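You operate a simulated robot arm through the tools that you are given. There is no shell and no other tool.

The job below is to be done with a simulated robot arm. You get a single attempt, and the scene is never put back.

Task
Put things in order on the top of the sail table. At the end: the grey tube end is on the crown plate; the clear cup stands where the small orange pad stood; the teal foam pad stands where the clear cup stood; the purple brush is on the green tin; the small orange pad stands where the grey tube end stood; whatever was shut is shut again. Leave all else as you found it, and nothing knocked over. Set down upright: grey tube end.
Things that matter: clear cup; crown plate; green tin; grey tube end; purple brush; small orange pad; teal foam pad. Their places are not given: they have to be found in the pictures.

The check looks at the end state, three seconds after you hand in, the way a careful person would. Anything else that was tipped, shoved, dropped, spilled or broken makes it a failure.

Robot
A 6-joint arm with a two-finger gripper, fixed in place. Base frame: the origin is at the foot of the arm, x ahead of it, y to its left, z up; the work surface is at about z = 0. Lengths are in m, angles in rad, forces in N, time in s.
With the tool pointing down near the work surface it reaches from about 0.24 to 0.62 m from the base axis. Its first joint turns from -1.152 to 1.152 rad. Payload 1.37 kg.
Tool frame: the origin (TCP) lies between the finger pads and is the grasp point; the fingertips stand 0.022 m ahead of it; z points along the fingers, y is the line along which they close. Largest opening 0.092 m; the body of the gripper starts 0.065 m behind the TCP.
Orientation is told as [roll, pitch, yaw] about the base's x, y, z axes, in that order, counted from this pose: with the fingers straight down and closing along the base's y, the tool's x points along the base's -x, its y along +y and its z along -z.

Tools
- The arm moves only by the tool nudge_tool. Its argument "moves" is a list of rows, each a list of 3 entries, a list of its own where there are three numbers: the shift along the base's x, y, z in units of 150 mm (1.0 is 150 mm), then the turn, a rotation vector about the base's x, y, z in units of 45 degrees (1.0 is 45 degrees), then the finger opening in mm, from 0 to 92. In form: [[[tx, ty, tz], [ax, ay, az], jaw], ...]. A call has 1 to 20 rows; each row is the pose to reach, as a shift and turn from the pose commanded when the call began. A call with a number of a shift or a turn outside -1 to 1 is refused whole. A row lasts 0.2 s, in which the tool goes at most 0.05 m and 0.15 rad; a call with a longer step from one row to the next is refused whole, and so is a gripper value outside its range. A pose out of reach is approached as far as the arm can. The call stops where the force on the tool passes 40 N (or 10 N more than at its start, if that is more) or the arm is blocked; 0.2 s more then pass. Each finger halts on what it meets, pressing with about 24 N; the grip force reading is that of the motor and also rises with nothing between the fingers. The clock runs only during rows and for 0.2 s after the last one: add rows that repeat a pose to give the fingers time. The reply holds the time, the measured pose of the TCP, the force on the tool along the base axes, the opening and the grip force, in the units named above and with some noise, with the torque about the TCP (base axes, N m) and any sound that the robot's microphone picked up.
- Cameras (640 x 400 px; columns grow to the right, rows downward): "scene" is fixed at [0.0414, -0.4345, 0.5893]; the picture's right is [0.73, -0.68, 0.00], its down [-0.36, -0.39, -0.85] and it looks along [0.58, 0.62, -0.53] (base axes); focal length 339 px, centre (320, 200). "wrist" rides on the gripper at [0.071, 0.019, -0.102] in the tool frame; the picture's right is [-0.26, 0.97, 0.00], its down [-0.75, -0.20, -0.62] and it looks along [-0.60, -0.16, 0.78] (tool axes); focal length 280 px, centre (320, 200).
- capture(camera): a new picture of that camera. No time passes.
- measure_at(camera, pixels): for up to 12 pixels [column, row] of the newest picture of that camera ("zoom" is the newest enlarged one), the place [x, y, z] in the base frame of the surface seen there, good to about 0.002 m. No time passes.
- zoom(camera, box): a new picture of the part [left, top, right, bottom] of that camera's present view, enlarged. No time passes.
- finish_job(): hands the job in; it is judged then, once.

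Leave the gripper open and the arm clear of the work at the hand-in unless told otherwise.

The tools are called after ">>>" as name(argument=value, ...) on one line, values as JSON. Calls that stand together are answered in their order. nudge_tool: Moves the arm, as the interface text tells. Its arguments: {"type":"object","properties":{"moves":{"type":"array","items":{"type":"array"}}},"required":["moves"]} The other tools are called the same way: capture (camera) takes a picture; measure_at (camera, pixels) gives the place of the surface under pixels of a picture; zoom (camera, box) takes an enlarged picture of a part of a camera's view; finish_job () hands the job in.

At the start:

```text
time_s: 0.0
tool_pos: [0.3453, 0.0208, 0.3286]
orientation: [0.0, 0.001, -0.001]
wrist_force: [-0.5, 0.8, -0.7]
torque: [-0.01, -0.01, -0.02]
gripper_width: 0.0919
gripper_force: 0.1
```

scene: 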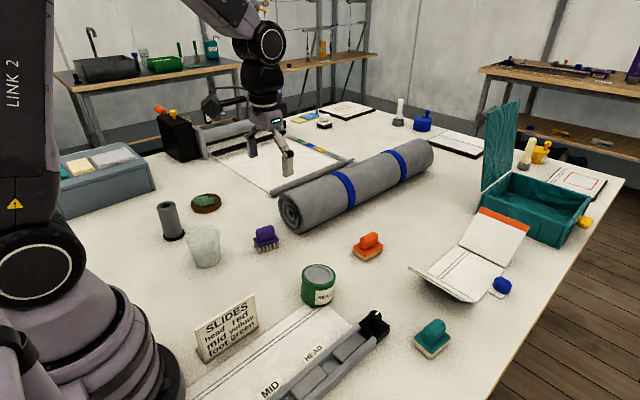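
wrist: 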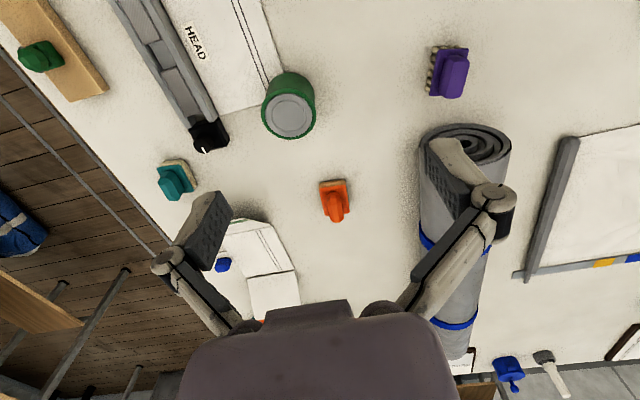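

I see the table with a grey tube end near (170,220), the clear cup at (205,246), the purple brush at (265,238), the orange pad at (368,246), the green tin at (318,285) and the teal pad at (432,338). The crown plate may be the round item at (206,203). I'll zoom in on several areas.

>>> zoom(camera="scene", box=[140, 170, 300, 270])

>>> zoom(camera="scene", box=[280, 210, 480, 370])

>>> zoom(camera="scene", box=[180, 280, 400, 400])

>>> zoom(camera="scene", box=[280, 90, 480, 190])

>>> zoom(camera="scene", box=[400, 100, 640, 300])

>>> zoom(camera="scene", box=[40, 90, 240, 220])

```text
4.00 times, centred on (220, 220) of scene
```

zoom: 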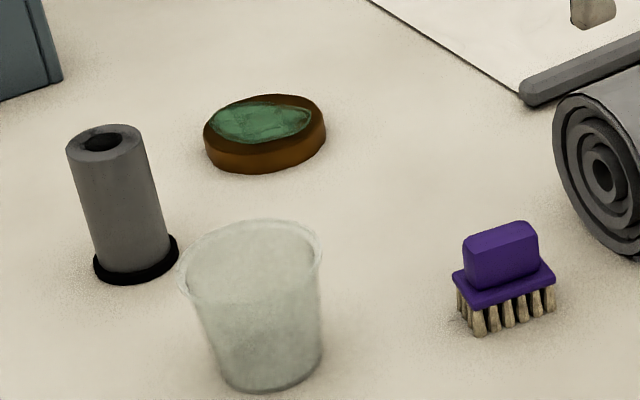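

```text
2.50 times, centred on (380, 290) of scene
```

zoom: 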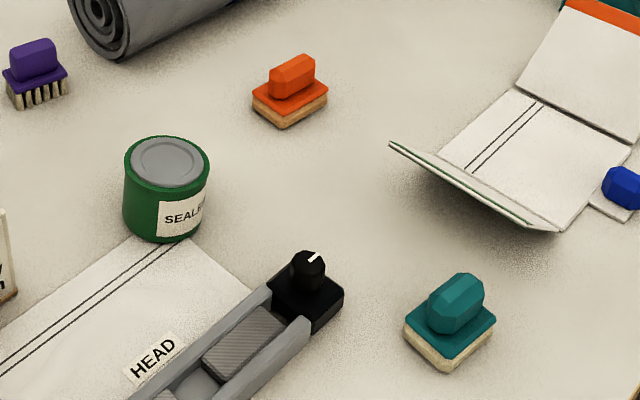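

```text
2.91 times, centred on (290, 340) of scene
```

zoom: 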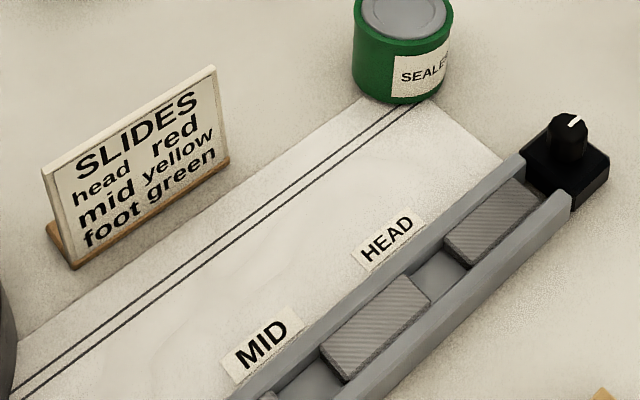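

```text
3.20 times, centred on (380, 140) of scene
```

zoom: 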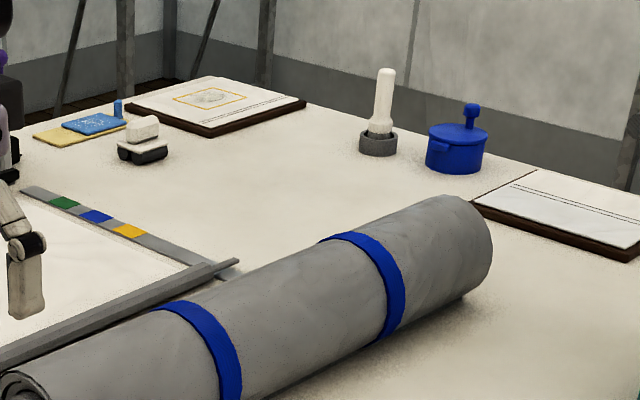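

```text
2.00 times, centred on (520, 200) of scene
```

zoom: 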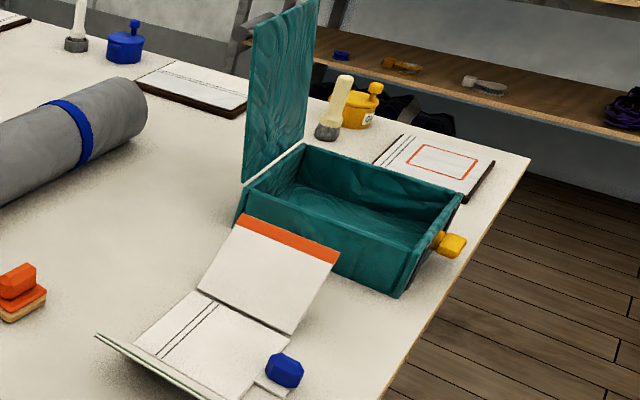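

```text
3.08 times, centred on (140, 155) of scene
```

zoom: 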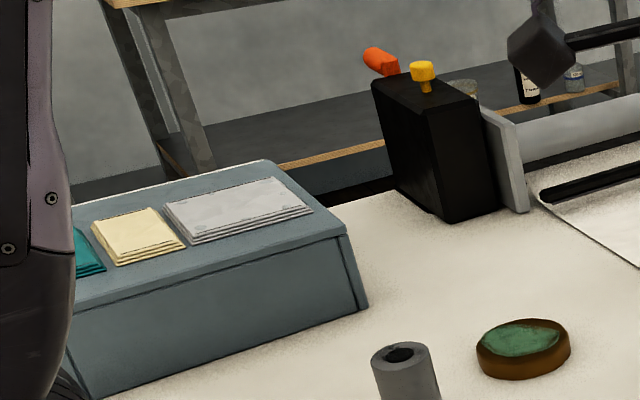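

The crown plate isn't certain yet. I'll zoom on the drawing board at the back, near (350,110), on the round brown disc, and on parts of the wrist view.

>>> zoom(camera="scene", box=[280, 90, 380, 135])

>>> zoom(camera="scene", box=[185, 185, 230, 220])

>>> zoom(camera="scene", box=[150, 90, 300, 190])

>>> zoom(camera="wrist", box=[400, 0, 640, 150])

>>> zoom(camera="wrist", box=[140, 50, 380, 240])

>>> measure_at(camera="scene", pixels=[[166, 206], [174, 238], [206, 198], [206, 210], [205, 262], [265, 232], [368, 238], [318, 272], [434, 332], [480, 250], [349, 110]])

```text
6.40 times, centred on (330, 112) of scene
```

zoom: 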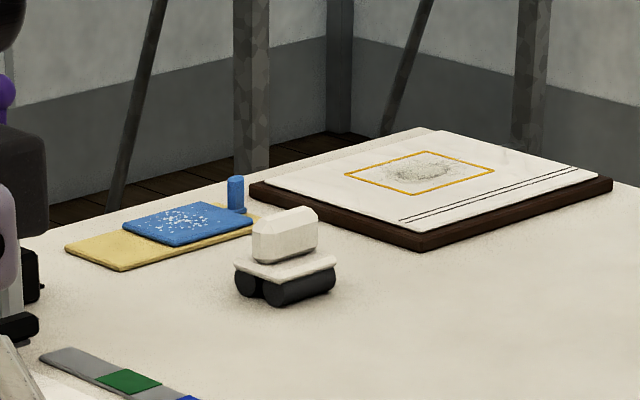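

```text
11.43 times, centred on (208, 202) of scene
```

zoom: 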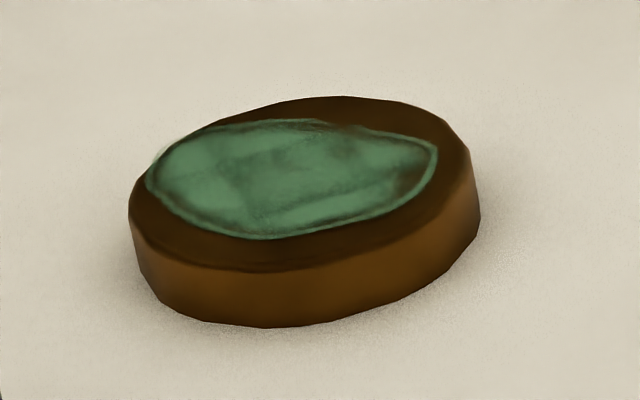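

```text
4.00 times, centred on (225, 140) of scene
```

zoom: 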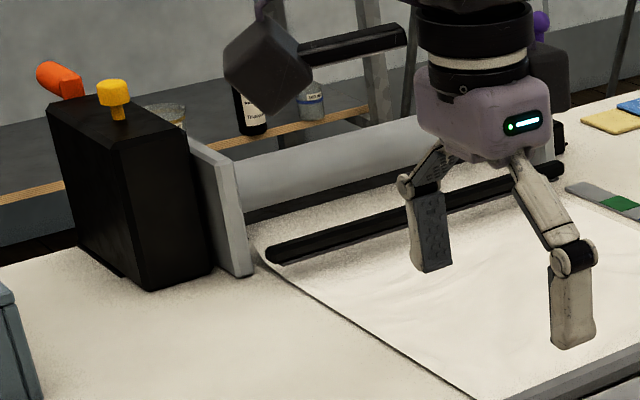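

```text
2.67 times, centred on (520, 75) of wrist
```

zoom: 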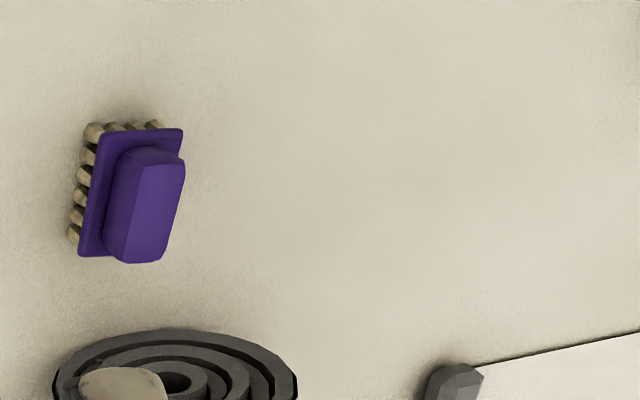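

```text
2.11 times, centred on (260, 145) of wrist
```

zoom: 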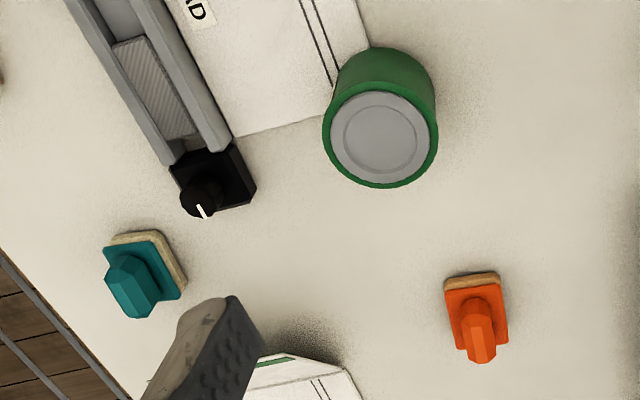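

```text
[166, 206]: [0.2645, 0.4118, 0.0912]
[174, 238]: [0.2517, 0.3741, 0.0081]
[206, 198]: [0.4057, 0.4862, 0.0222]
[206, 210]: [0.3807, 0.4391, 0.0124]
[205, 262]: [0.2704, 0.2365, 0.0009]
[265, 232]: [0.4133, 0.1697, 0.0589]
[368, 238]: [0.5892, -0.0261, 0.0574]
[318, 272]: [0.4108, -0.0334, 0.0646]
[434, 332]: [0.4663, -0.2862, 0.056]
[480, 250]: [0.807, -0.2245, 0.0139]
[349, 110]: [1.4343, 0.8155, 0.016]
```

No plate is plainly labelled yet. I'll move the arm left (+y) at its present height and look with the wrist camera from above.

>>> nudge_tool(moves=[[[0, 0.3, 0.1], [0, 0, 0], 92], [[0, 0.6, 0.2], [0, 0, 0], 92], [[0, 0.9, 0.3], [0, 0, 0], 92], [[0, 1, 0.3], [0, 0, 0], 92]])

>>> capture(camera="wrist")

>>> nudge_tool(moves=[[[-0.1, 0.3, 0], [0, 0, 0], 92], [[-0.2, 0.6, 0], [0, 0, 0], 92], [[-0.3, 0.9, 0], [0, 0, 0], 92], [[-0.4, 1, 0], [0, 0, 0], 92]])

>>> capture(camera="wrist")

>>> capture(camera="scene")

```text
time_s: 1.0
tool_pos: [0.3478, 0.173, 0.3752]
orientation: [0.0, 0.0, 0.001]
wrist_force: [-0.2, -0.4, -0.4]
torque: [0.02, 0.0, -0.02]
gripper_width: 0.0921
gripper_force: 0.1
```

```text
taken
```

wrist: 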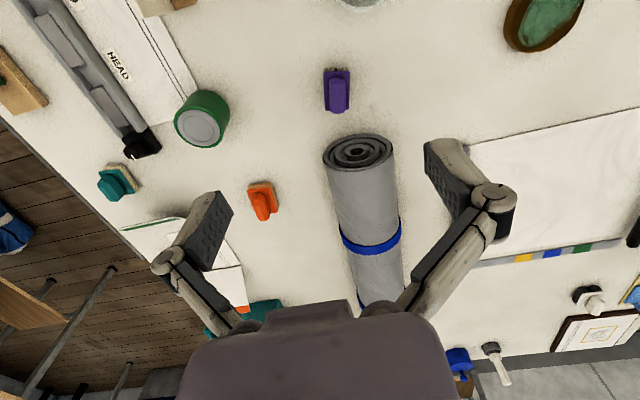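

```text
time_s: 2.0
tool_pos: [0.2865, 0.3216, 0.3753]
orientation: [0.0, 0.0, 0.001]
wrist_force: [0.5, 0.4, -1.4]
torque: [0.01, 0.02, 0.04]
gripper_width: 0.0921
gripper_force: 0.0
```

```text
taken
```

wrist: 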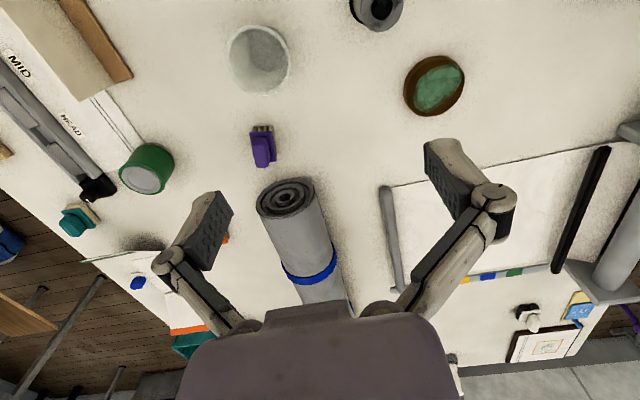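

```text
taken
```

scene: 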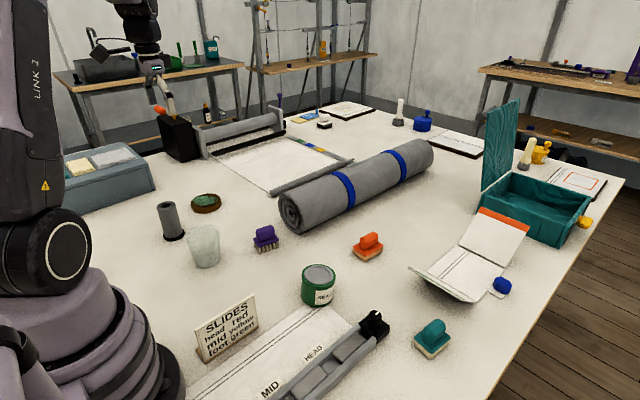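

I'll zoom on the disc, the cup and the tube from above, and on the rail and sign.

>>> zoom(camera="wrist", box=[390, 40, 480, 130])

>>> zoom(camera="wrist", box=[200, 0, 440, 150])

>>> zoom(camera="wrist", box=[0, 0, 200, 230])

>>> zoom(camera="scene", box=[50, 90, 240, 220])

>>> zoom(camera="scene", box=[180, 80, 380, 200])

```text
4.44 times, centred on (435, 85) of wrist
```

zoom: 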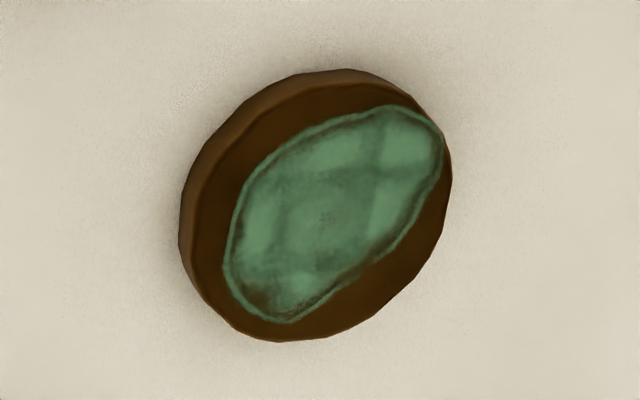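

```text
2.67 times, centred on (320, 75) of wrist
```

zoom: 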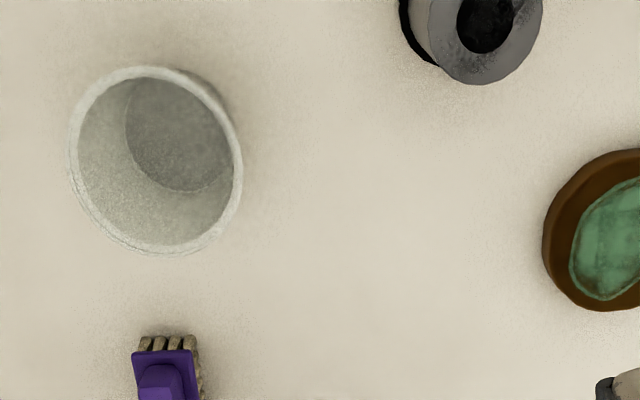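

```text
1.74 times, centred on (100, 115) of wrist
```

zoom: 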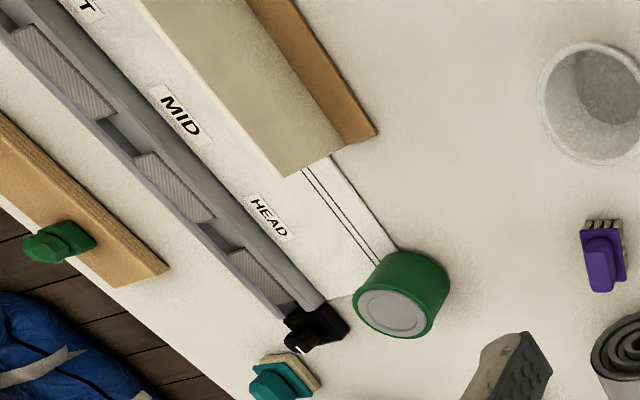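

```text
3.08 times, centred on (145, 155) of scene
```

zoom: 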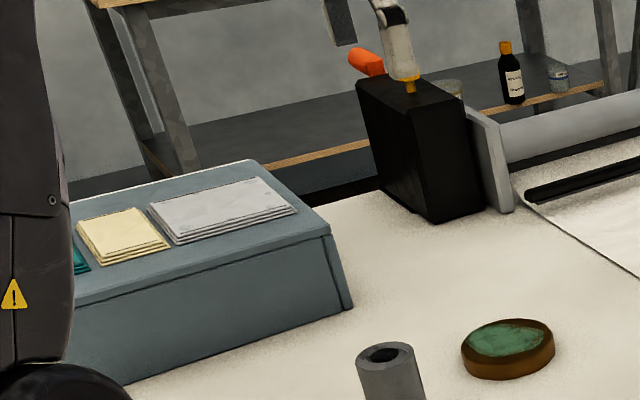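

```text
3.20 times, centred on (280, 140) of scene
```

zoom: 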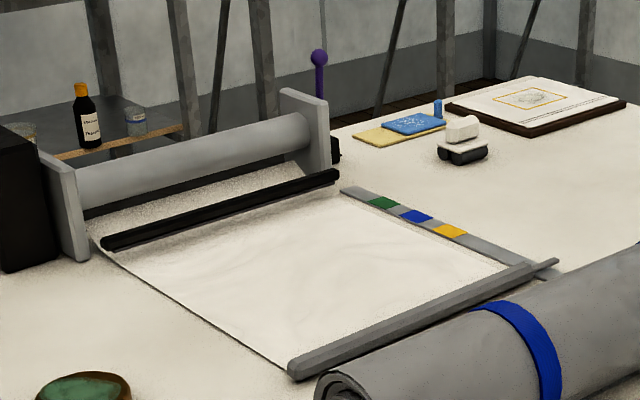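

I'll look at the right-hand side too, before deciding which thing is the crown plate. I'll move back to the right at height, in steps.

>>> nudge_tool(moves=[[[0.1, -0.3, 0], [0, 0, 0], 92], [[0.2, -0.6, 0], [0, 0, 0], 92], [[0.3, -0.9, 0], [0, 0, 0], 92], [[0.3, -1, 0], [0, 0, 0], 92]])

>>> nudge_tool(moves=[[[0, -0.3, 0], [0, 0, 0], 92], [[0, -0.6, 0], [0, 0, 0], 92], [[0, -0.9, 0], [0, 0, 0], 92], [[0, -1, 0], [0, 0, 0], 92]])

>>> nudge_tool(moves=[[[0, -0.3, 0], [0, 0, 0], 92], [[0, -0.6, 0], [0, 0, 0], 92], [[0, -0.9, 0], [0, 0, 0], 92], [[0, -1, 0], [0, 0, 0], 92]])

>>> nudge_tool(moves=[[[-0.1, -0.3, 0], [0, 0, 0], 92], [[-0.2, -0.6, 0], [0, 0, 0], 92], [[-0.3, -0.9, 0], [0, 0, 0], 92], [[-0.4, -1, 0], [0, 0, 0], 92]])

>>> capture(camera="wrist")

>>> capture(camera="scene")

```text
time_s: 3.0
tool_pos: [0.3293, 0.1719, 0.3757]
orientation: [0.0, -0.001, -0.001]
wrist_force: [0.5, 0.2, 0.7]
torque: [0.0, -0.01, 0.04]
gripper_width: 0.0921
gripper_force: 0.0
```

```text
time_s: 4.0
tool_pos: [0.3297, 0.0195, 0.3745]
orientation: [-0.001, 0.0, 0.0]
wrist_force: [0.4, 0.0, -0.1]
torque: [-0.01, -0.03, -0.01]
gripper_width: 0.0921
gripper_force: 0.1
```

```text
time_s: 5.0
tool_pos: [0.3295, -0.1322, 0.3746]
orientation: [0.0, -0.001, 0.002]
wrist_force: [0.0, 0.8, -0.2]
torque: [0.01, -0.03, 0.02]
gripper_width: 0.0922
gripper_force: 0.1
```

```text
time_s: 6.0
tool_pos: [0.2695, -0.28, 0.3745]
orientation: [-0.001, -0.001, -0.001]
wrist_force: [0.0, 0.1, -0.6]
torque: [-0.01, -0.01, 0.0]
gripper_width: 0.092
gripper_force: 0.1
```

```text
taken
```

wrist: 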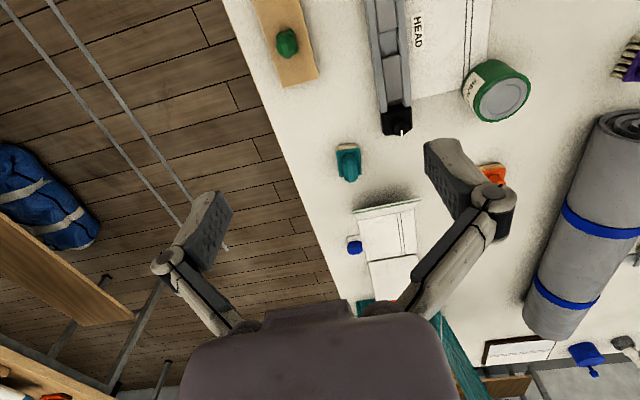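

```text
taken
```

scene: 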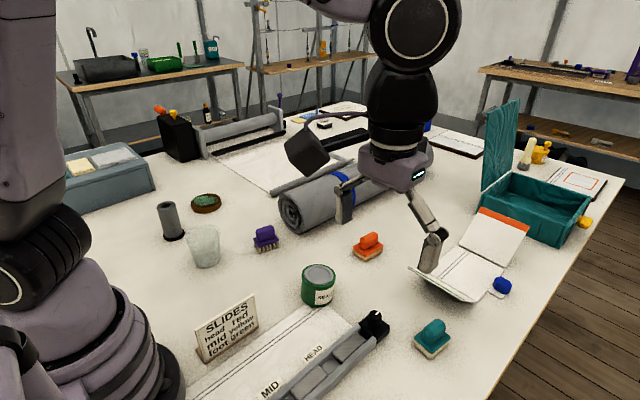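

The right side shows a rail with slides, a wooden board with a green knob, and the teal pad. I'll zoom on those and measure them.

>>> zoom(camera="wrist", box=[230, 0, 550, 200])

>>> measure_at(camera="wrist", pixels=[[285, 40], [310, 75], [397, 120], [388, 20], [398, 70], [345, 160], [495, 90], [440, 40], [385, 225]])

>>> zoom(camera="scene", box=[400, 180, 600, 310])

```text
2.00 times, centred on (390, 100) of wrist
```

zoom: 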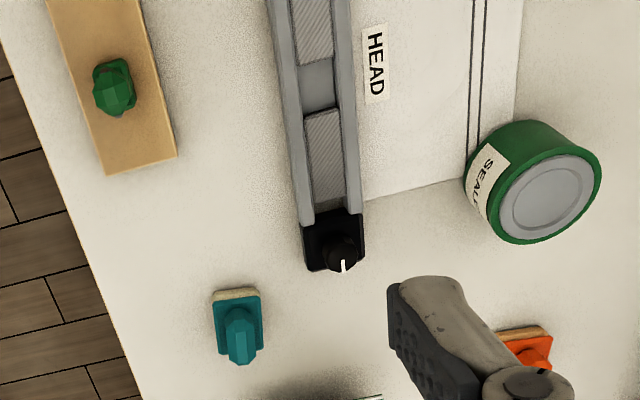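

```text
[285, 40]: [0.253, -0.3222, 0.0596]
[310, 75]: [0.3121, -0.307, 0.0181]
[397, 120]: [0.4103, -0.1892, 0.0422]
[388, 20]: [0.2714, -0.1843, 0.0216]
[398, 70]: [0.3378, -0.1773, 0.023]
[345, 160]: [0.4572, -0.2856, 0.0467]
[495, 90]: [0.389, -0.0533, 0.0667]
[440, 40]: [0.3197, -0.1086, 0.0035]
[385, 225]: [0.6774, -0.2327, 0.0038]
```

```text
3.08 times, centred on (500, 245) of scene
```

zoom: 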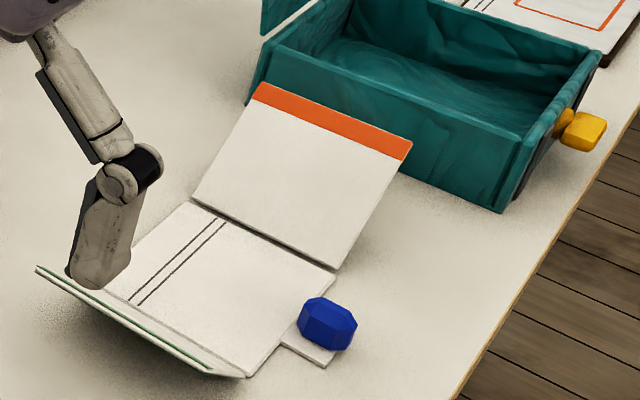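

The bronze-brown disc with the green patina, at about (206,203) in the scene view, is the only plate-like thing in reach. I take it to be the crown plate. Next I'll measure outlines in enlarged scene views, starting with the tube, disc, cup and brush area.

>>> zoom(camera="scene", box=[140, 170, 300, 270])

>>> measure_at(camera="zoom", pixels=[[71, 140], [136, 136], [104, 128], [100, 158], [135, 275], [175, 245], [96, 265], [210, 125], [322, 118], [265, 98], [265, 147], [265, 125]])

>>> measure_at(camera="zoom", pixels=[[183, 275], [318, 255], [250, 223], [250, 300], [220, 380], [320, 360], [270, 388], [470, 250], [535, 240], [500, 240], [458, 280], [552, 275]])

>>> measure_at(camera="zoom", pixels=[[475, 288], [535, 265], [480, 302], [468, 238], [470, 285], [535, 225], [520, 224], [480, 332], [552, 312], [490, 310], [500, 260], [205, 150]])

```text
4.00 times, centred on (220, 220) of scene
```

zoom: 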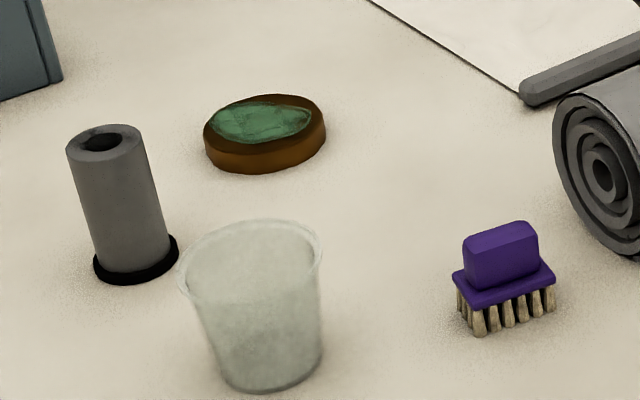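

```text
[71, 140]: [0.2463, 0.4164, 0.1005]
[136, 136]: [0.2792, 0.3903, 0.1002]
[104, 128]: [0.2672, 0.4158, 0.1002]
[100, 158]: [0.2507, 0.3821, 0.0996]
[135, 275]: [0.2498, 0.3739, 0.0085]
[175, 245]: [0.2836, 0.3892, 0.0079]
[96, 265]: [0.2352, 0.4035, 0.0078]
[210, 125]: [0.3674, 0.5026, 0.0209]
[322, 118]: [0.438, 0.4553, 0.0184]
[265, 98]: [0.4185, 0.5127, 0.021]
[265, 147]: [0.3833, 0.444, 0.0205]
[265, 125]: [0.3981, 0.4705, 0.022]
```

```text
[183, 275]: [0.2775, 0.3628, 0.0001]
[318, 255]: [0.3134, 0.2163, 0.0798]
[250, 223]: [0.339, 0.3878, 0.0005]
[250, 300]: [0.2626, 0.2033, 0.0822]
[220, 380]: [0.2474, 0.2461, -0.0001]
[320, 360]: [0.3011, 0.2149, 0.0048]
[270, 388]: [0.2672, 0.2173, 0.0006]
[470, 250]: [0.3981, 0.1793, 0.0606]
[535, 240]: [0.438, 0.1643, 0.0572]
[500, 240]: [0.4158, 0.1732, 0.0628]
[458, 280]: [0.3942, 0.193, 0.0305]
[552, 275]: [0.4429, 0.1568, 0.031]
```

```text
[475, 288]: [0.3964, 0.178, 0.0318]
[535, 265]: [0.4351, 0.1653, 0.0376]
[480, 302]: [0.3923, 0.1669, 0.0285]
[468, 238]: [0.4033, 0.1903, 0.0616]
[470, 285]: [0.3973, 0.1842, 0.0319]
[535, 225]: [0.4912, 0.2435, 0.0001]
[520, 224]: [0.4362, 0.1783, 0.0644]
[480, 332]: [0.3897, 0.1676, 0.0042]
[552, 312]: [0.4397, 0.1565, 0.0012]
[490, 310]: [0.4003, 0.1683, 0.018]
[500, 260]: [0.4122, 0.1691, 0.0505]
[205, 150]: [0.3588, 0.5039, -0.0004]
```

The tube is centred near (0.262, 0.402) and 0.100 tall. The disc is centred near (0.402, 0.478) with its top at z≈0.021. Next I'll measure the orange and teal pads and the tin in an enlarged scene view.

>>> zoom(camera="scene", box=[340, 222, 400, 270])

>>> zoom(camera="scene", box=[400, 310, 464, 362])

>>> zoom(camera="scene", box=[290, 255, 350, 315])

```text
8.33 times, centred on (370, 246) of scene
```

zoom: 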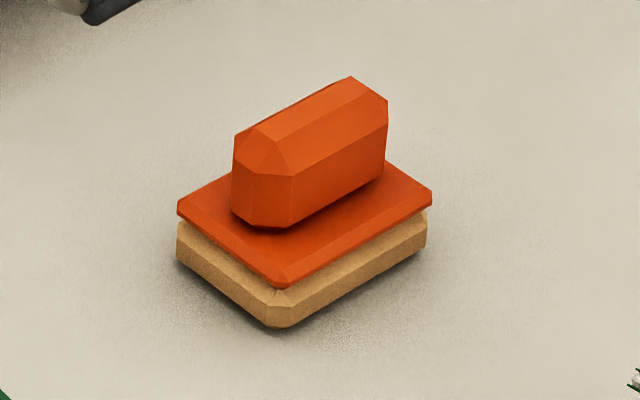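

```text
7.69 times, centred on (432, 336) of scene
```

zoom: 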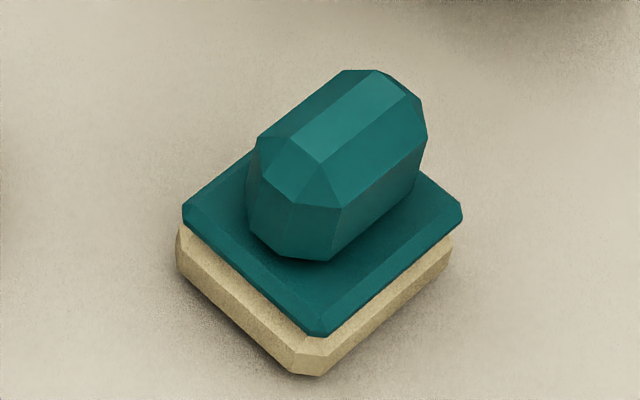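

```text
6.67 times, centred on (320, 285) of scene
```

zoom: 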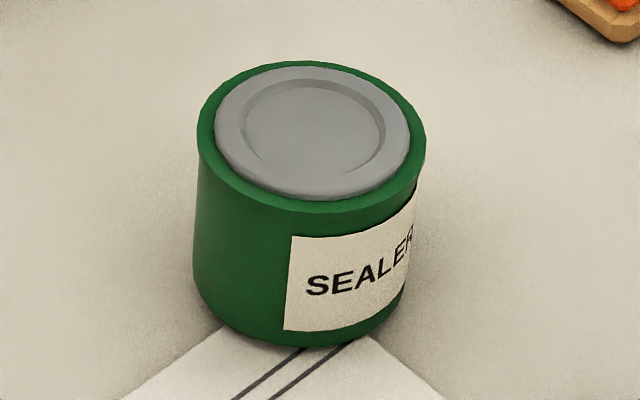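

I'll measure the tin in this newest zoom, using the rim edges at (200,140), (425,140), (310,65) and (310,210).

>>> measure_at(camera="zoom", pixels=[[203, 140], [422, 150], [310, 66], [310, 208], [315, 120], [225, 130], [405, 135], [312, 192], [300, 74], [220, 310], [300, 340]])

>>> zoom(camera="scene", box=[340, 222, 400, 270])

>>> measure_at(camera="zoom", pixels=[[265, 135], [360, 90], [310, 110], [243, 150], [285, 165], [380, 110], [182, 208], [280, 280], [428, 200], [300, 210], [380, 160], [240, 185]])

>>> measure_at(camera="zoom", pixels=[[278, 322], [180, 255], [425, 240], [270, 225], [255, 200], [340, 190]])

>>> zoom(camera="scene", box=[400, 310, 464, 362])

>>> measure_at(camera="zoom", pixels=[[350, 115], [300, 165], [380, 85], [260, 150], [335, 205], [420, 125], [186, 215], [315, 328], [458, 215], [310, 370], [180, 260], [450, 250]])

>>> measure_at(camera="zoom", pixels=[[255, 200], [330, 240], [410, 180], [290, 240], [345, 72], [365, 185]])

```text
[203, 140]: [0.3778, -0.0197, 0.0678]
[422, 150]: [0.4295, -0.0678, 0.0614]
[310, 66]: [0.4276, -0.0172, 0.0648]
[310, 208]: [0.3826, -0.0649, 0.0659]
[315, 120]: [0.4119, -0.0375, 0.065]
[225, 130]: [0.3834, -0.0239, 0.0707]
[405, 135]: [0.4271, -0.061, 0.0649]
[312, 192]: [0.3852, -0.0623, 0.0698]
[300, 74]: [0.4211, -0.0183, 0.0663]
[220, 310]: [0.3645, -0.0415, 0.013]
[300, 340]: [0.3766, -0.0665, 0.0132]
```

```text
8.33 times, centred on (370, 246) of scene
```

zoom: 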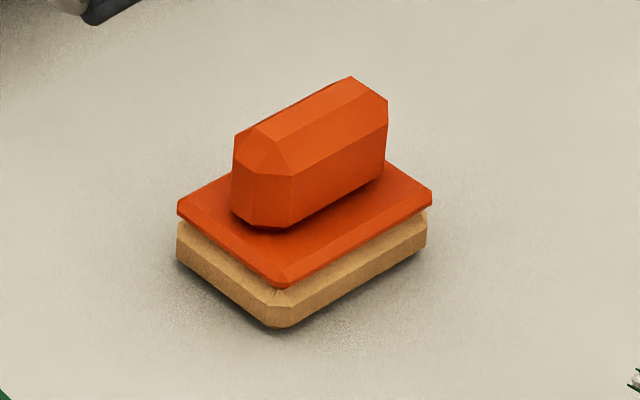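

```text
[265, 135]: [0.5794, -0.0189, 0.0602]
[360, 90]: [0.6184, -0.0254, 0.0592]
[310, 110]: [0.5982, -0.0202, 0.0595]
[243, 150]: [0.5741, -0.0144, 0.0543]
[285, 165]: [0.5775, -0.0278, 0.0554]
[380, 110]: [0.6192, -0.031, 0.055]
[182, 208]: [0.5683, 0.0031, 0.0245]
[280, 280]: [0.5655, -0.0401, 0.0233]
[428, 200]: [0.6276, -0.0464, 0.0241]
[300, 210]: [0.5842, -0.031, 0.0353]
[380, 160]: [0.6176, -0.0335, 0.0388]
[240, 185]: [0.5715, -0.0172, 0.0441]
```

```text
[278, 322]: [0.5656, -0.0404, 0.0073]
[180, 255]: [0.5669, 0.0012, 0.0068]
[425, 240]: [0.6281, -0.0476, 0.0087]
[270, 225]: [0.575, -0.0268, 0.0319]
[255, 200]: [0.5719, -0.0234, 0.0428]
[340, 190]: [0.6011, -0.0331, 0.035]
```

```text
7.69 times, centred on (432, 336) of scene
```

zoom: 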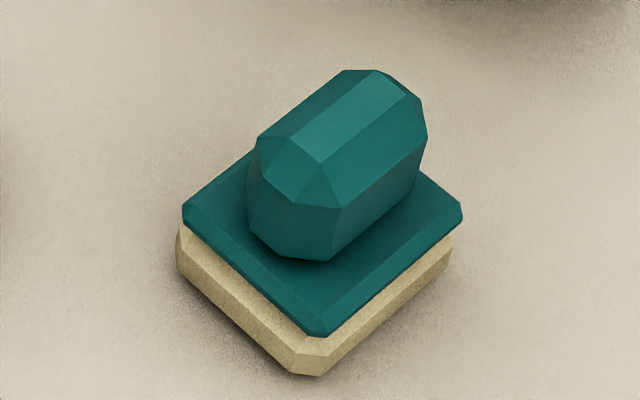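

```text
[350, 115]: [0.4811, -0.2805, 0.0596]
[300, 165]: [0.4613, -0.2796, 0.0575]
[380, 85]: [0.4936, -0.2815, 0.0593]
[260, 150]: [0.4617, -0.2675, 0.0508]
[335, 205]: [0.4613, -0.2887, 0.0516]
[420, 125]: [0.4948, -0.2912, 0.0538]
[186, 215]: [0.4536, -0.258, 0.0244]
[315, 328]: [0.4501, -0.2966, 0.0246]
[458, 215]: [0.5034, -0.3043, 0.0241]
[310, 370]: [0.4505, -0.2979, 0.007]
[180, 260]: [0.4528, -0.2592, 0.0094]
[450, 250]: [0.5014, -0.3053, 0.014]
```

```text
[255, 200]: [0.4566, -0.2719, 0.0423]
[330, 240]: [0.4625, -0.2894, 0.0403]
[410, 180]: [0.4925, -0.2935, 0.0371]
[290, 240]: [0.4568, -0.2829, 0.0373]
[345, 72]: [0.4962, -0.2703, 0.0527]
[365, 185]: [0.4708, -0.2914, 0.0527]
```

Readings so far:
- **Orange pad:** centre ≈ (0.598, -0.022), handle along about -0.1 rad.
- **Teal pad:** centre ≈ (0.4785, -0.281), handle along about -0.1 rad.
- **Tin:** centre ≈ (0.404, -0.042), lid top at z≈0.070.
- **Brush:** centre ≈ (0.4185, 0.175).

I'll now go back over the middle and turn the tool +90° so the wrist camera looks down toward the cup and tube.

>>> nudge_tool(moves=[[[0.05, 0.3, 0], [0, 0, 0.17], 92], [[0.1, 0.6, 0], [0, 0, 0.34], 92], [[0.2, 0.9, 0], [0, 0, 0.51], 92], [[0.3, 1, 0], [0, 0, 0.68], 92], [[0.4, 1, 0], [0, 0, 0.85], 92], [[0.4, 1, 0], [0, 0, 1], 92]])

>>> nudge_tool(moves=[[[0.0, 0.3, 0], [0, 0, 0.17], 92], [[0, 0.6, 0], [0, 0, 0.34], 92], [[0, 0.9, 0], [0, 0, 0.51], 92], [[0, 1, 0], [0, 0, 0.68], 92], [[0, 1, 0], [0, 0, 0.85], 92], [[0, 1, 0], [0, 0, 1], 92]])

>>> capture(camera="wrist")

```text
time_s: 7.4
tool_pos: [0.3299, -0.1294, 0.374]
orientation: [0.001, -0.001, 0.786]
wrist_force: [0.0, 0.2, 0.4]
torque: [0.03, -0.01, 0.04]
gripper_width: 0.0924
gripper_force: 0.1
```

```text
time_s: 8.8
tool_pos: [0.3296, 0.021, 0.3744]
orientation: [0.001, -0.001, 1.572]
wrist_force: [0.1, 0.3, -0.1]
torque: [0.05, 0.01, -0.02]
gripper_width: 0.0919
gripper_force: 0.1
```

```text
taken
```

wrist: 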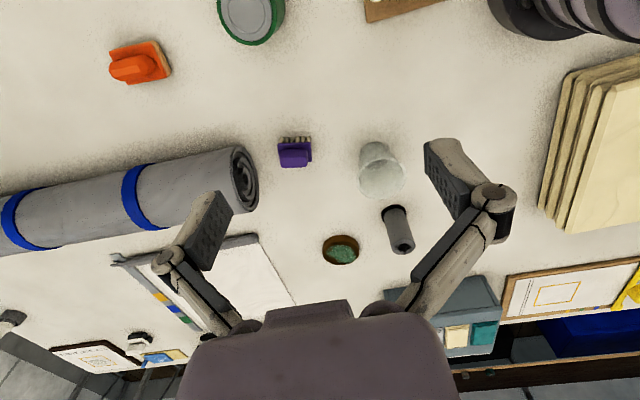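

There are more things on the far left of the table: stacked boards at (590,150), a framed picture at (560,290) and something yellow at (630,290). I'll zoom on them in case a crown plate is there, and on the cup.

>>> zoom(camera="wrist", box=[480, 220, 640, 350])

>>> zoom(camera="wrist", box=[520, 30, 640, 240])

>>> zoom(camera="wrist", box=[310, 120, 430, 270])

>>> measure_at(camera="zoom", pixels=[[330, 60], [330, 150], [240, 110], [420, 110], [265, 135], [390, 140], [330, 190], [360, 380], [375, 215], [350, 230]])

```text
3.08 times, centred on (560, 285) of wrist
```

zoom: 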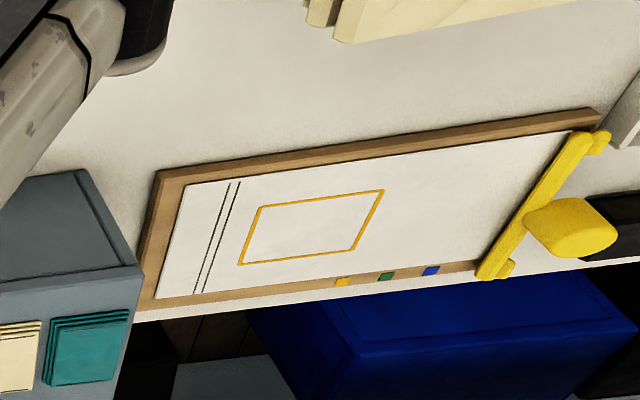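

```text
1.90 times, centred on (580, 135) of wrist
```

zoom: 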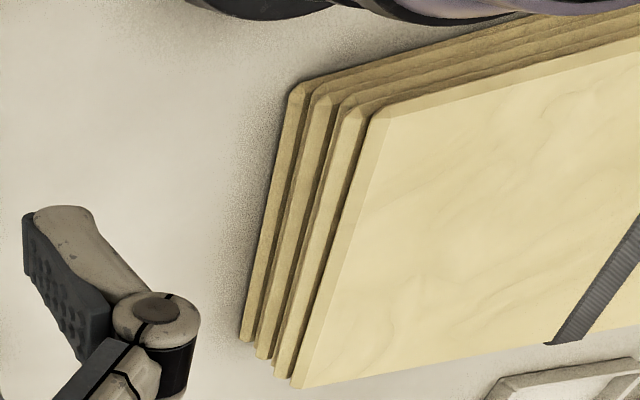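

```text
2.67 times, centred on (370, 195) of wrist
```

zoom: 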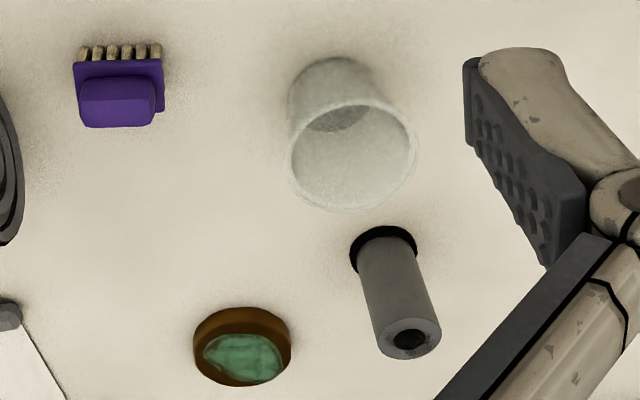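

```text
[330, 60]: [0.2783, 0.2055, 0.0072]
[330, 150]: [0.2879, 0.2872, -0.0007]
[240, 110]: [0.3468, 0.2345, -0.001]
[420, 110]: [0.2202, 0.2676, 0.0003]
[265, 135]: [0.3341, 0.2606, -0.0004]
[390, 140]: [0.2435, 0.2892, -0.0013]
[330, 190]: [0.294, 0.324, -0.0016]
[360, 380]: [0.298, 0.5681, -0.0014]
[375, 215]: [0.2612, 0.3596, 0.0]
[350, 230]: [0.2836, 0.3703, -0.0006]
```

The boards and frames carry no plate, so the disc remains the crown plate. I'll zoom tightly on the cup and measure along its rim and base edges.

>>> zoom(camera="wrist", box=[350, 135, 412, 203])

```text
5.88 times, centred on (381, 169) of wrist
```

zoom: 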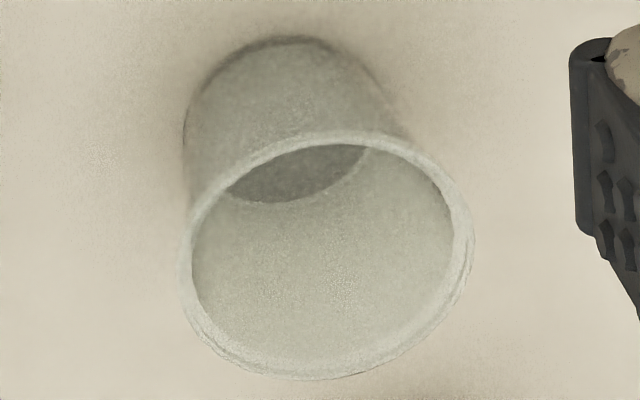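

>>> measure_at(camera="zoom", pixels=[[189, 260], [462, 240], [320, 135], [320, 375], [250, 165], [420, 340], [420, 155], [220, 335], [285, 40], [190, 120], [360, 70], [300, 80]])

>>> measure_at(camera="zoom", pixels=[[200, 300], [466, 250], [440, 180], [270, 155], [300, 365], [350, 142], [250, 60], [215, 80], [330, 55], [300, 180], [240, 190], [350, 170]])

```text
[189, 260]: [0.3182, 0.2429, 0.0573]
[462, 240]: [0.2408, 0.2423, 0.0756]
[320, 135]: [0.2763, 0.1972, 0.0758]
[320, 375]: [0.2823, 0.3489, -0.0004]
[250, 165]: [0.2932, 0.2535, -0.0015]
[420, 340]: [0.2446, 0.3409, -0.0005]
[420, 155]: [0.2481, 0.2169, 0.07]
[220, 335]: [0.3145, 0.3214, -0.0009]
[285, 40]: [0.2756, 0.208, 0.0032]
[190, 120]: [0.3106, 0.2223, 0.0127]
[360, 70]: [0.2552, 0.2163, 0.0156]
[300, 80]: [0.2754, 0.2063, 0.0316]
```

```text
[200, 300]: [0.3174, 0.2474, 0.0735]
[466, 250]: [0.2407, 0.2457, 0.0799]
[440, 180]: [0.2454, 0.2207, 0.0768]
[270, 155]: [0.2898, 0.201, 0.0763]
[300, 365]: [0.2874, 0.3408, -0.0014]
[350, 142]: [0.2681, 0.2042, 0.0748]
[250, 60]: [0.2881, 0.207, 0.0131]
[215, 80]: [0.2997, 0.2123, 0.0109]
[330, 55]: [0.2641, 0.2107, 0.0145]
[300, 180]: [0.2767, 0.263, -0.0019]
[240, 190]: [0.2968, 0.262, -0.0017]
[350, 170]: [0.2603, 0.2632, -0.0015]
```

The cup's rim is about 78 mm across, centred near (0.279, 0.238), with height ≈ 0.08. Now a tight zoom on the disc and tube from this view.

>>> zoom(camera="wrist", box=[315, 195, 425, 270])

>>> measure_at(camera="zoom", pixels=[[50, 265], [248, 285], [150, 240], [150, 355], [85, 245], [200, 365], [410, 130], [490, 90], [430, 75], [445, 200], [530, 305], [480, 300]])

```text
5.33 times, centred on (370, 232) of wrist
```

zoom: 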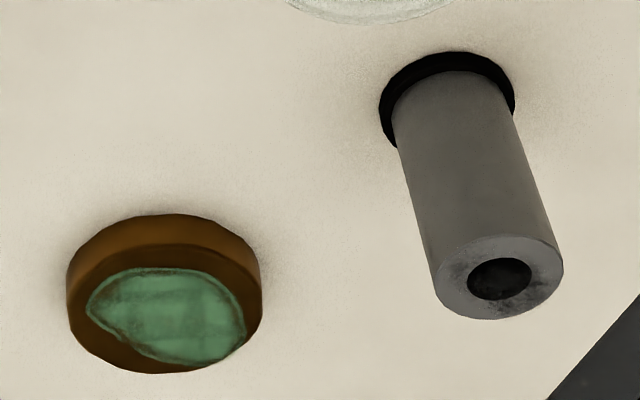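

```text
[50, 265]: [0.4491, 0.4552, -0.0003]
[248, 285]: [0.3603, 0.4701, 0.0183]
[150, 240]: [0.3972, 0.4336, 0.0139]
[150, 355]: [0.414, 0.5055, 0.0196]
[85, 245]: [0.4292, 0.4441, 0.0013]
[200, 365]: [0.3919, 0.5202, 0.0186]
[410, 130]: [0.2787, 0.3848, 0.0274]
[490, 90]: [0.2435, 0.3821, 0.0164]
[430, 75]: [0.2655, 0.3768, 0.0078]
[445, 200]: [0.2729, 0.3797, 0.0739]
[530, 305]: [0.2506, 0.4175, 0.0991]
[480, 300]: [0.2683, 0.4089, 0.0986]
```

Tube centre ≈ (0.262, 0.401), disc centre ≈ (0.401, 0.477). I'm moving over the tube at height with the fingers open, closing along x.

>>> nudge_tool(moves=[[[-0.05, 0.3, 0], [0, 0, 0], 92], [[-0.1, 0.6, 0], [0, 0, 0], 92], [[-0.15, 0.9, 0], [0, 0, 0], 92], [[-0.15, 1, 0], [0, 0, 0], 92]])

>>> nudge_tool(moves=[[[-0.1, 0.3, 0], [0, 0, 0], 92], [[-0.2, 0.6, 0], [0, 0, 0], 92], [[-0.3, 0.9, 0], [0, 0, 0], 92], [[-0.3, 1, 0], [0, 0, 0], 92]])

>>> nudge_tool(moves=[[[0, 0.28, -0.1], [0, 0, 0], 92], [[0, 0.534, -0.3], [0, 0, 0], 92], [[0, 0.534, -0.6], [0, 0, 0], 92], [[0, 0.534, -0.9], [0, 0, 0], 92], [[0, 0.534, -0.9], [0, 0, 0], 92]])

>>> capture(camera="wrist")

>>> capture(camera="scene")

```text
time_s: 9.8
tool_pos: [0.3078, 0.1705, 0.375]
orientation: [0.002, 0.0, 1.571]
wrist_force: [-0.3, -0.2, 0.0]
torque: [-0.04, 0.01, 0.01]
gripper_width: 0.0919
gripper_force: 0.0
```

```text
time_s: 10.8
tool_pos: [0.2618, 0.3208, 0.3771]
orientation: [-0.001, 0.001, 1.571]
wrist_force: [0.6, 0.7, -0.9]
torque: [-0.02, 0.03, 0.0]
gripper_width: 0.092
gripper_force: 0.0
```

```text
time_s: 12.0
tool_pos: [0.2636, 0.4002, 0.2381]
orientation: [-0.001, 0.0, 1.572]
wrist_force: [-0.3, -0.8, 0.3]
torque: [0.02, 0.0, 0.02]
gripper_width: 0.0919
gripper_force: 0.1
```

```text
taken
```

wrist: 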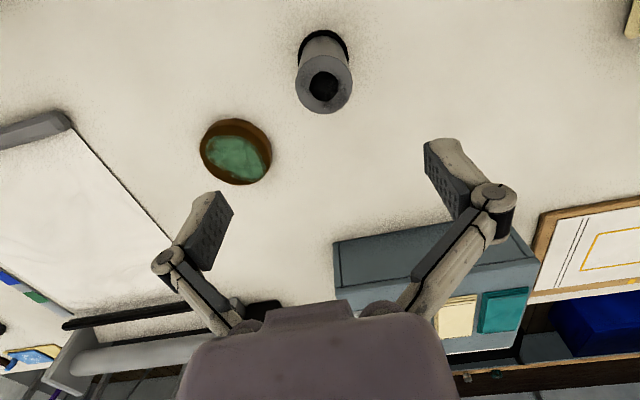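

```text
taken
```

scene: 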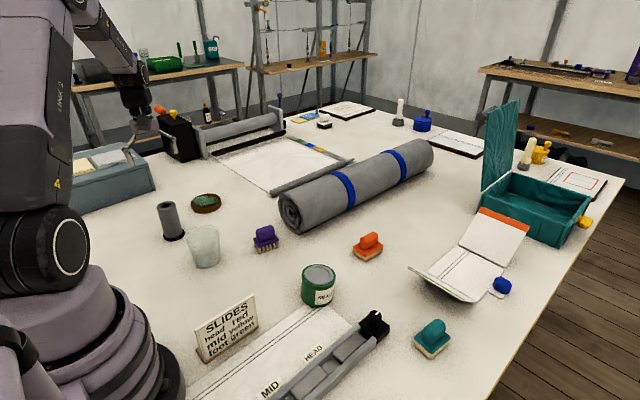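

The tube sits right under the tool, with its top at about (323,88) in the wrist view. I'll measure its top rim precisely before descending.

>>> zoom(camera="wrist", box=[280, 20, 370, 120])

>>> measure_at(camera="wrist", pixels=[[298, 84], [349, 84], [324, 62], [324, 110], [306, 70], [343, 100], [302, 42], [347, 50], [205, 150], [270, 160], [238, 122], [238, 182]])

```text
4.00 times, centred on (325, 70) of wrist
```

zoom: 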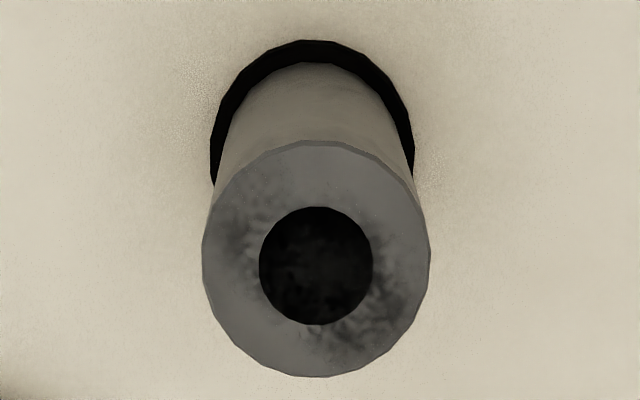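

```text
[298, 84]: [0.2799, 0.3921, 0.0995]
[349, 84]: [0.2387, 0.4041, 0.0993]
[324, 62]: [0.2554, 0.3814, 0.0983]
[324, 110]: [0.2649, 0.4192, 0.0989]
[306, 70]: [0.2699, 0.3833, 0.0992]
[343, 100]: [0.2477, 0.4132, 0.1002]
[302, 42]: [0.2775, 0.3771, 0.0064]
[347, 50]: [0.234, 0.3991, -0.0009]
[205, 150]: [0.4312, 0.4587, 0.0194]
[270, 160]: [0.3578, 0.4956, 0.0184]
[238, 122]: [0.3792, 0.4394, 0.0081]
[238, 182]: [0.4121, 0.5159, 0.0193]
```

Tube centre ≈ (0.2595, 0.399), 43 mm across. I'll shift 3 mm in x, descend to grasp height and close.

>>> nudge_tool(moves=[[[-0.02, -0.007, -0.2], [0, 0, 0], 92], [[-0.02, -0.007, -0.5], [0, 0, 0], 92], [[-0.02, -0.007, -0.8], [0, 0, 0], 92], [[-0.02, -0.007, -1], [0, 0, 0], 92], [[-0.02, -0.007, -1], [0, 0, 0], 92]])

>>> nudge_tool(moves=[[[0, 0, -0.19], [0, 0, 0], 92], [[0, 0, -0.19], [0, 0, 0], 70], [[0, 0, -0.19], [0, 0, 0], 50], [[0, 0, -0.19], [0, 0, 0], 36], [[0, 0, -0.19], [0, 0, 0], 36], [[0, 0, -0.19], [0, 0, 0], 36], [[0, 0, -0.19], [0, 0, 0], 36]])

>>> capture(camera="wrist")

```text
time_s: 13.2
tool_pos: [0.2609, 0.3987, 0.089]
orientation: [-0.001, 0.0, 1.571]
wrist_force: [-0.4, 0.3, -0.1]
torque: [0.0, -0.01, -0.02]
gripper_width: 0.092
gripper_force: 0.0
```

```text
time_s: 14.8
tool_pos: [0.2592, 0.3965, 0.0606]
orientation: [0.001, -0.002, 1.569]
wrist_force: [-1.0, -2.3, 13.1]
torque: [0.01, -0.02, -0.1]
gripper_width: 0.0524
gripper_force: 24.0
```

```text
taken
```

wrist: 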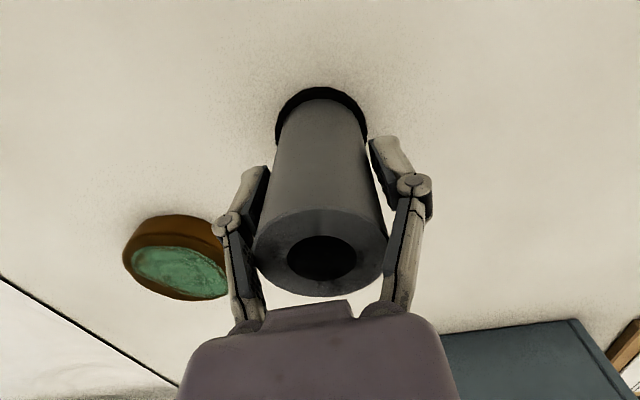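

The grip stopped at 52 mm with 24 N, wider than the 43 mm I measured, and there is a 13 N upward force. I'll look closer before lifting.

>>> zoom(camera="wrist", box=[200, 70, 460, 310])

>>> capture(camera="scene")

>>> zoom(camera="scene", box=[120, 150, 240, 260])

>>> measure_at(camera="wrist", pixels=[[257, 250], [384, 250], [320, 212], [320, 292], [300, 150], [345, 150], [372, 165], [262, 190]])

```text
1.67 times, centred on (330, 190) of wrist
```

zoom: 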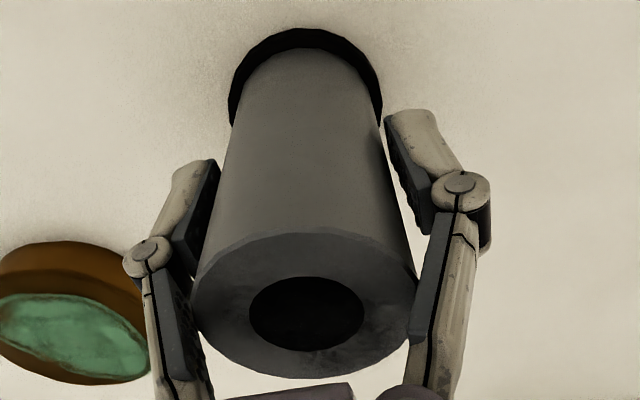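

```text
taken
```

scene: 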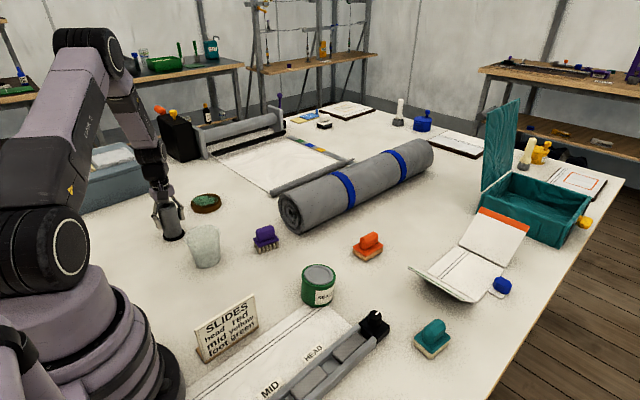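

```text
3.64 times, centred on (180, 205) of scene
```

zoom: 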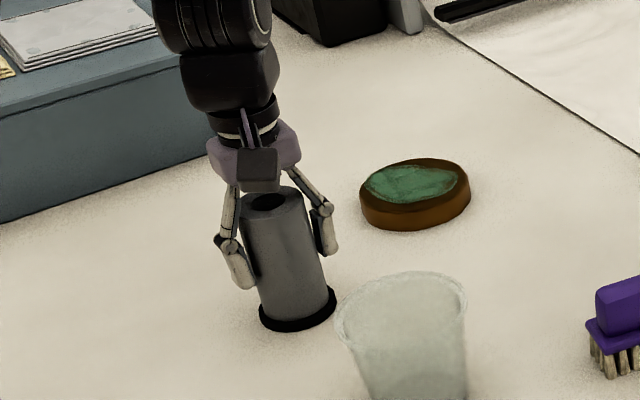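

```text
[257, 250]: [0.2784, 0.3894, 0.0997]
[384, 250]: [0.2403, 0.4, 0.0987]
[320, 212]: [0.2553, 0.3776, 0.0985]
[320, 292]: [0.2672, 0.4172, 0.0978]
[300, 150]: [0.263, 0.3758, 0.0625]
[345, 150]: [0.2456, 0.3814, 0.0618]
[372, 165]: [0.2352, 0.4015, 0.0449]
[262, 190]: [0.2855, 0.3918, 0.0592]
```

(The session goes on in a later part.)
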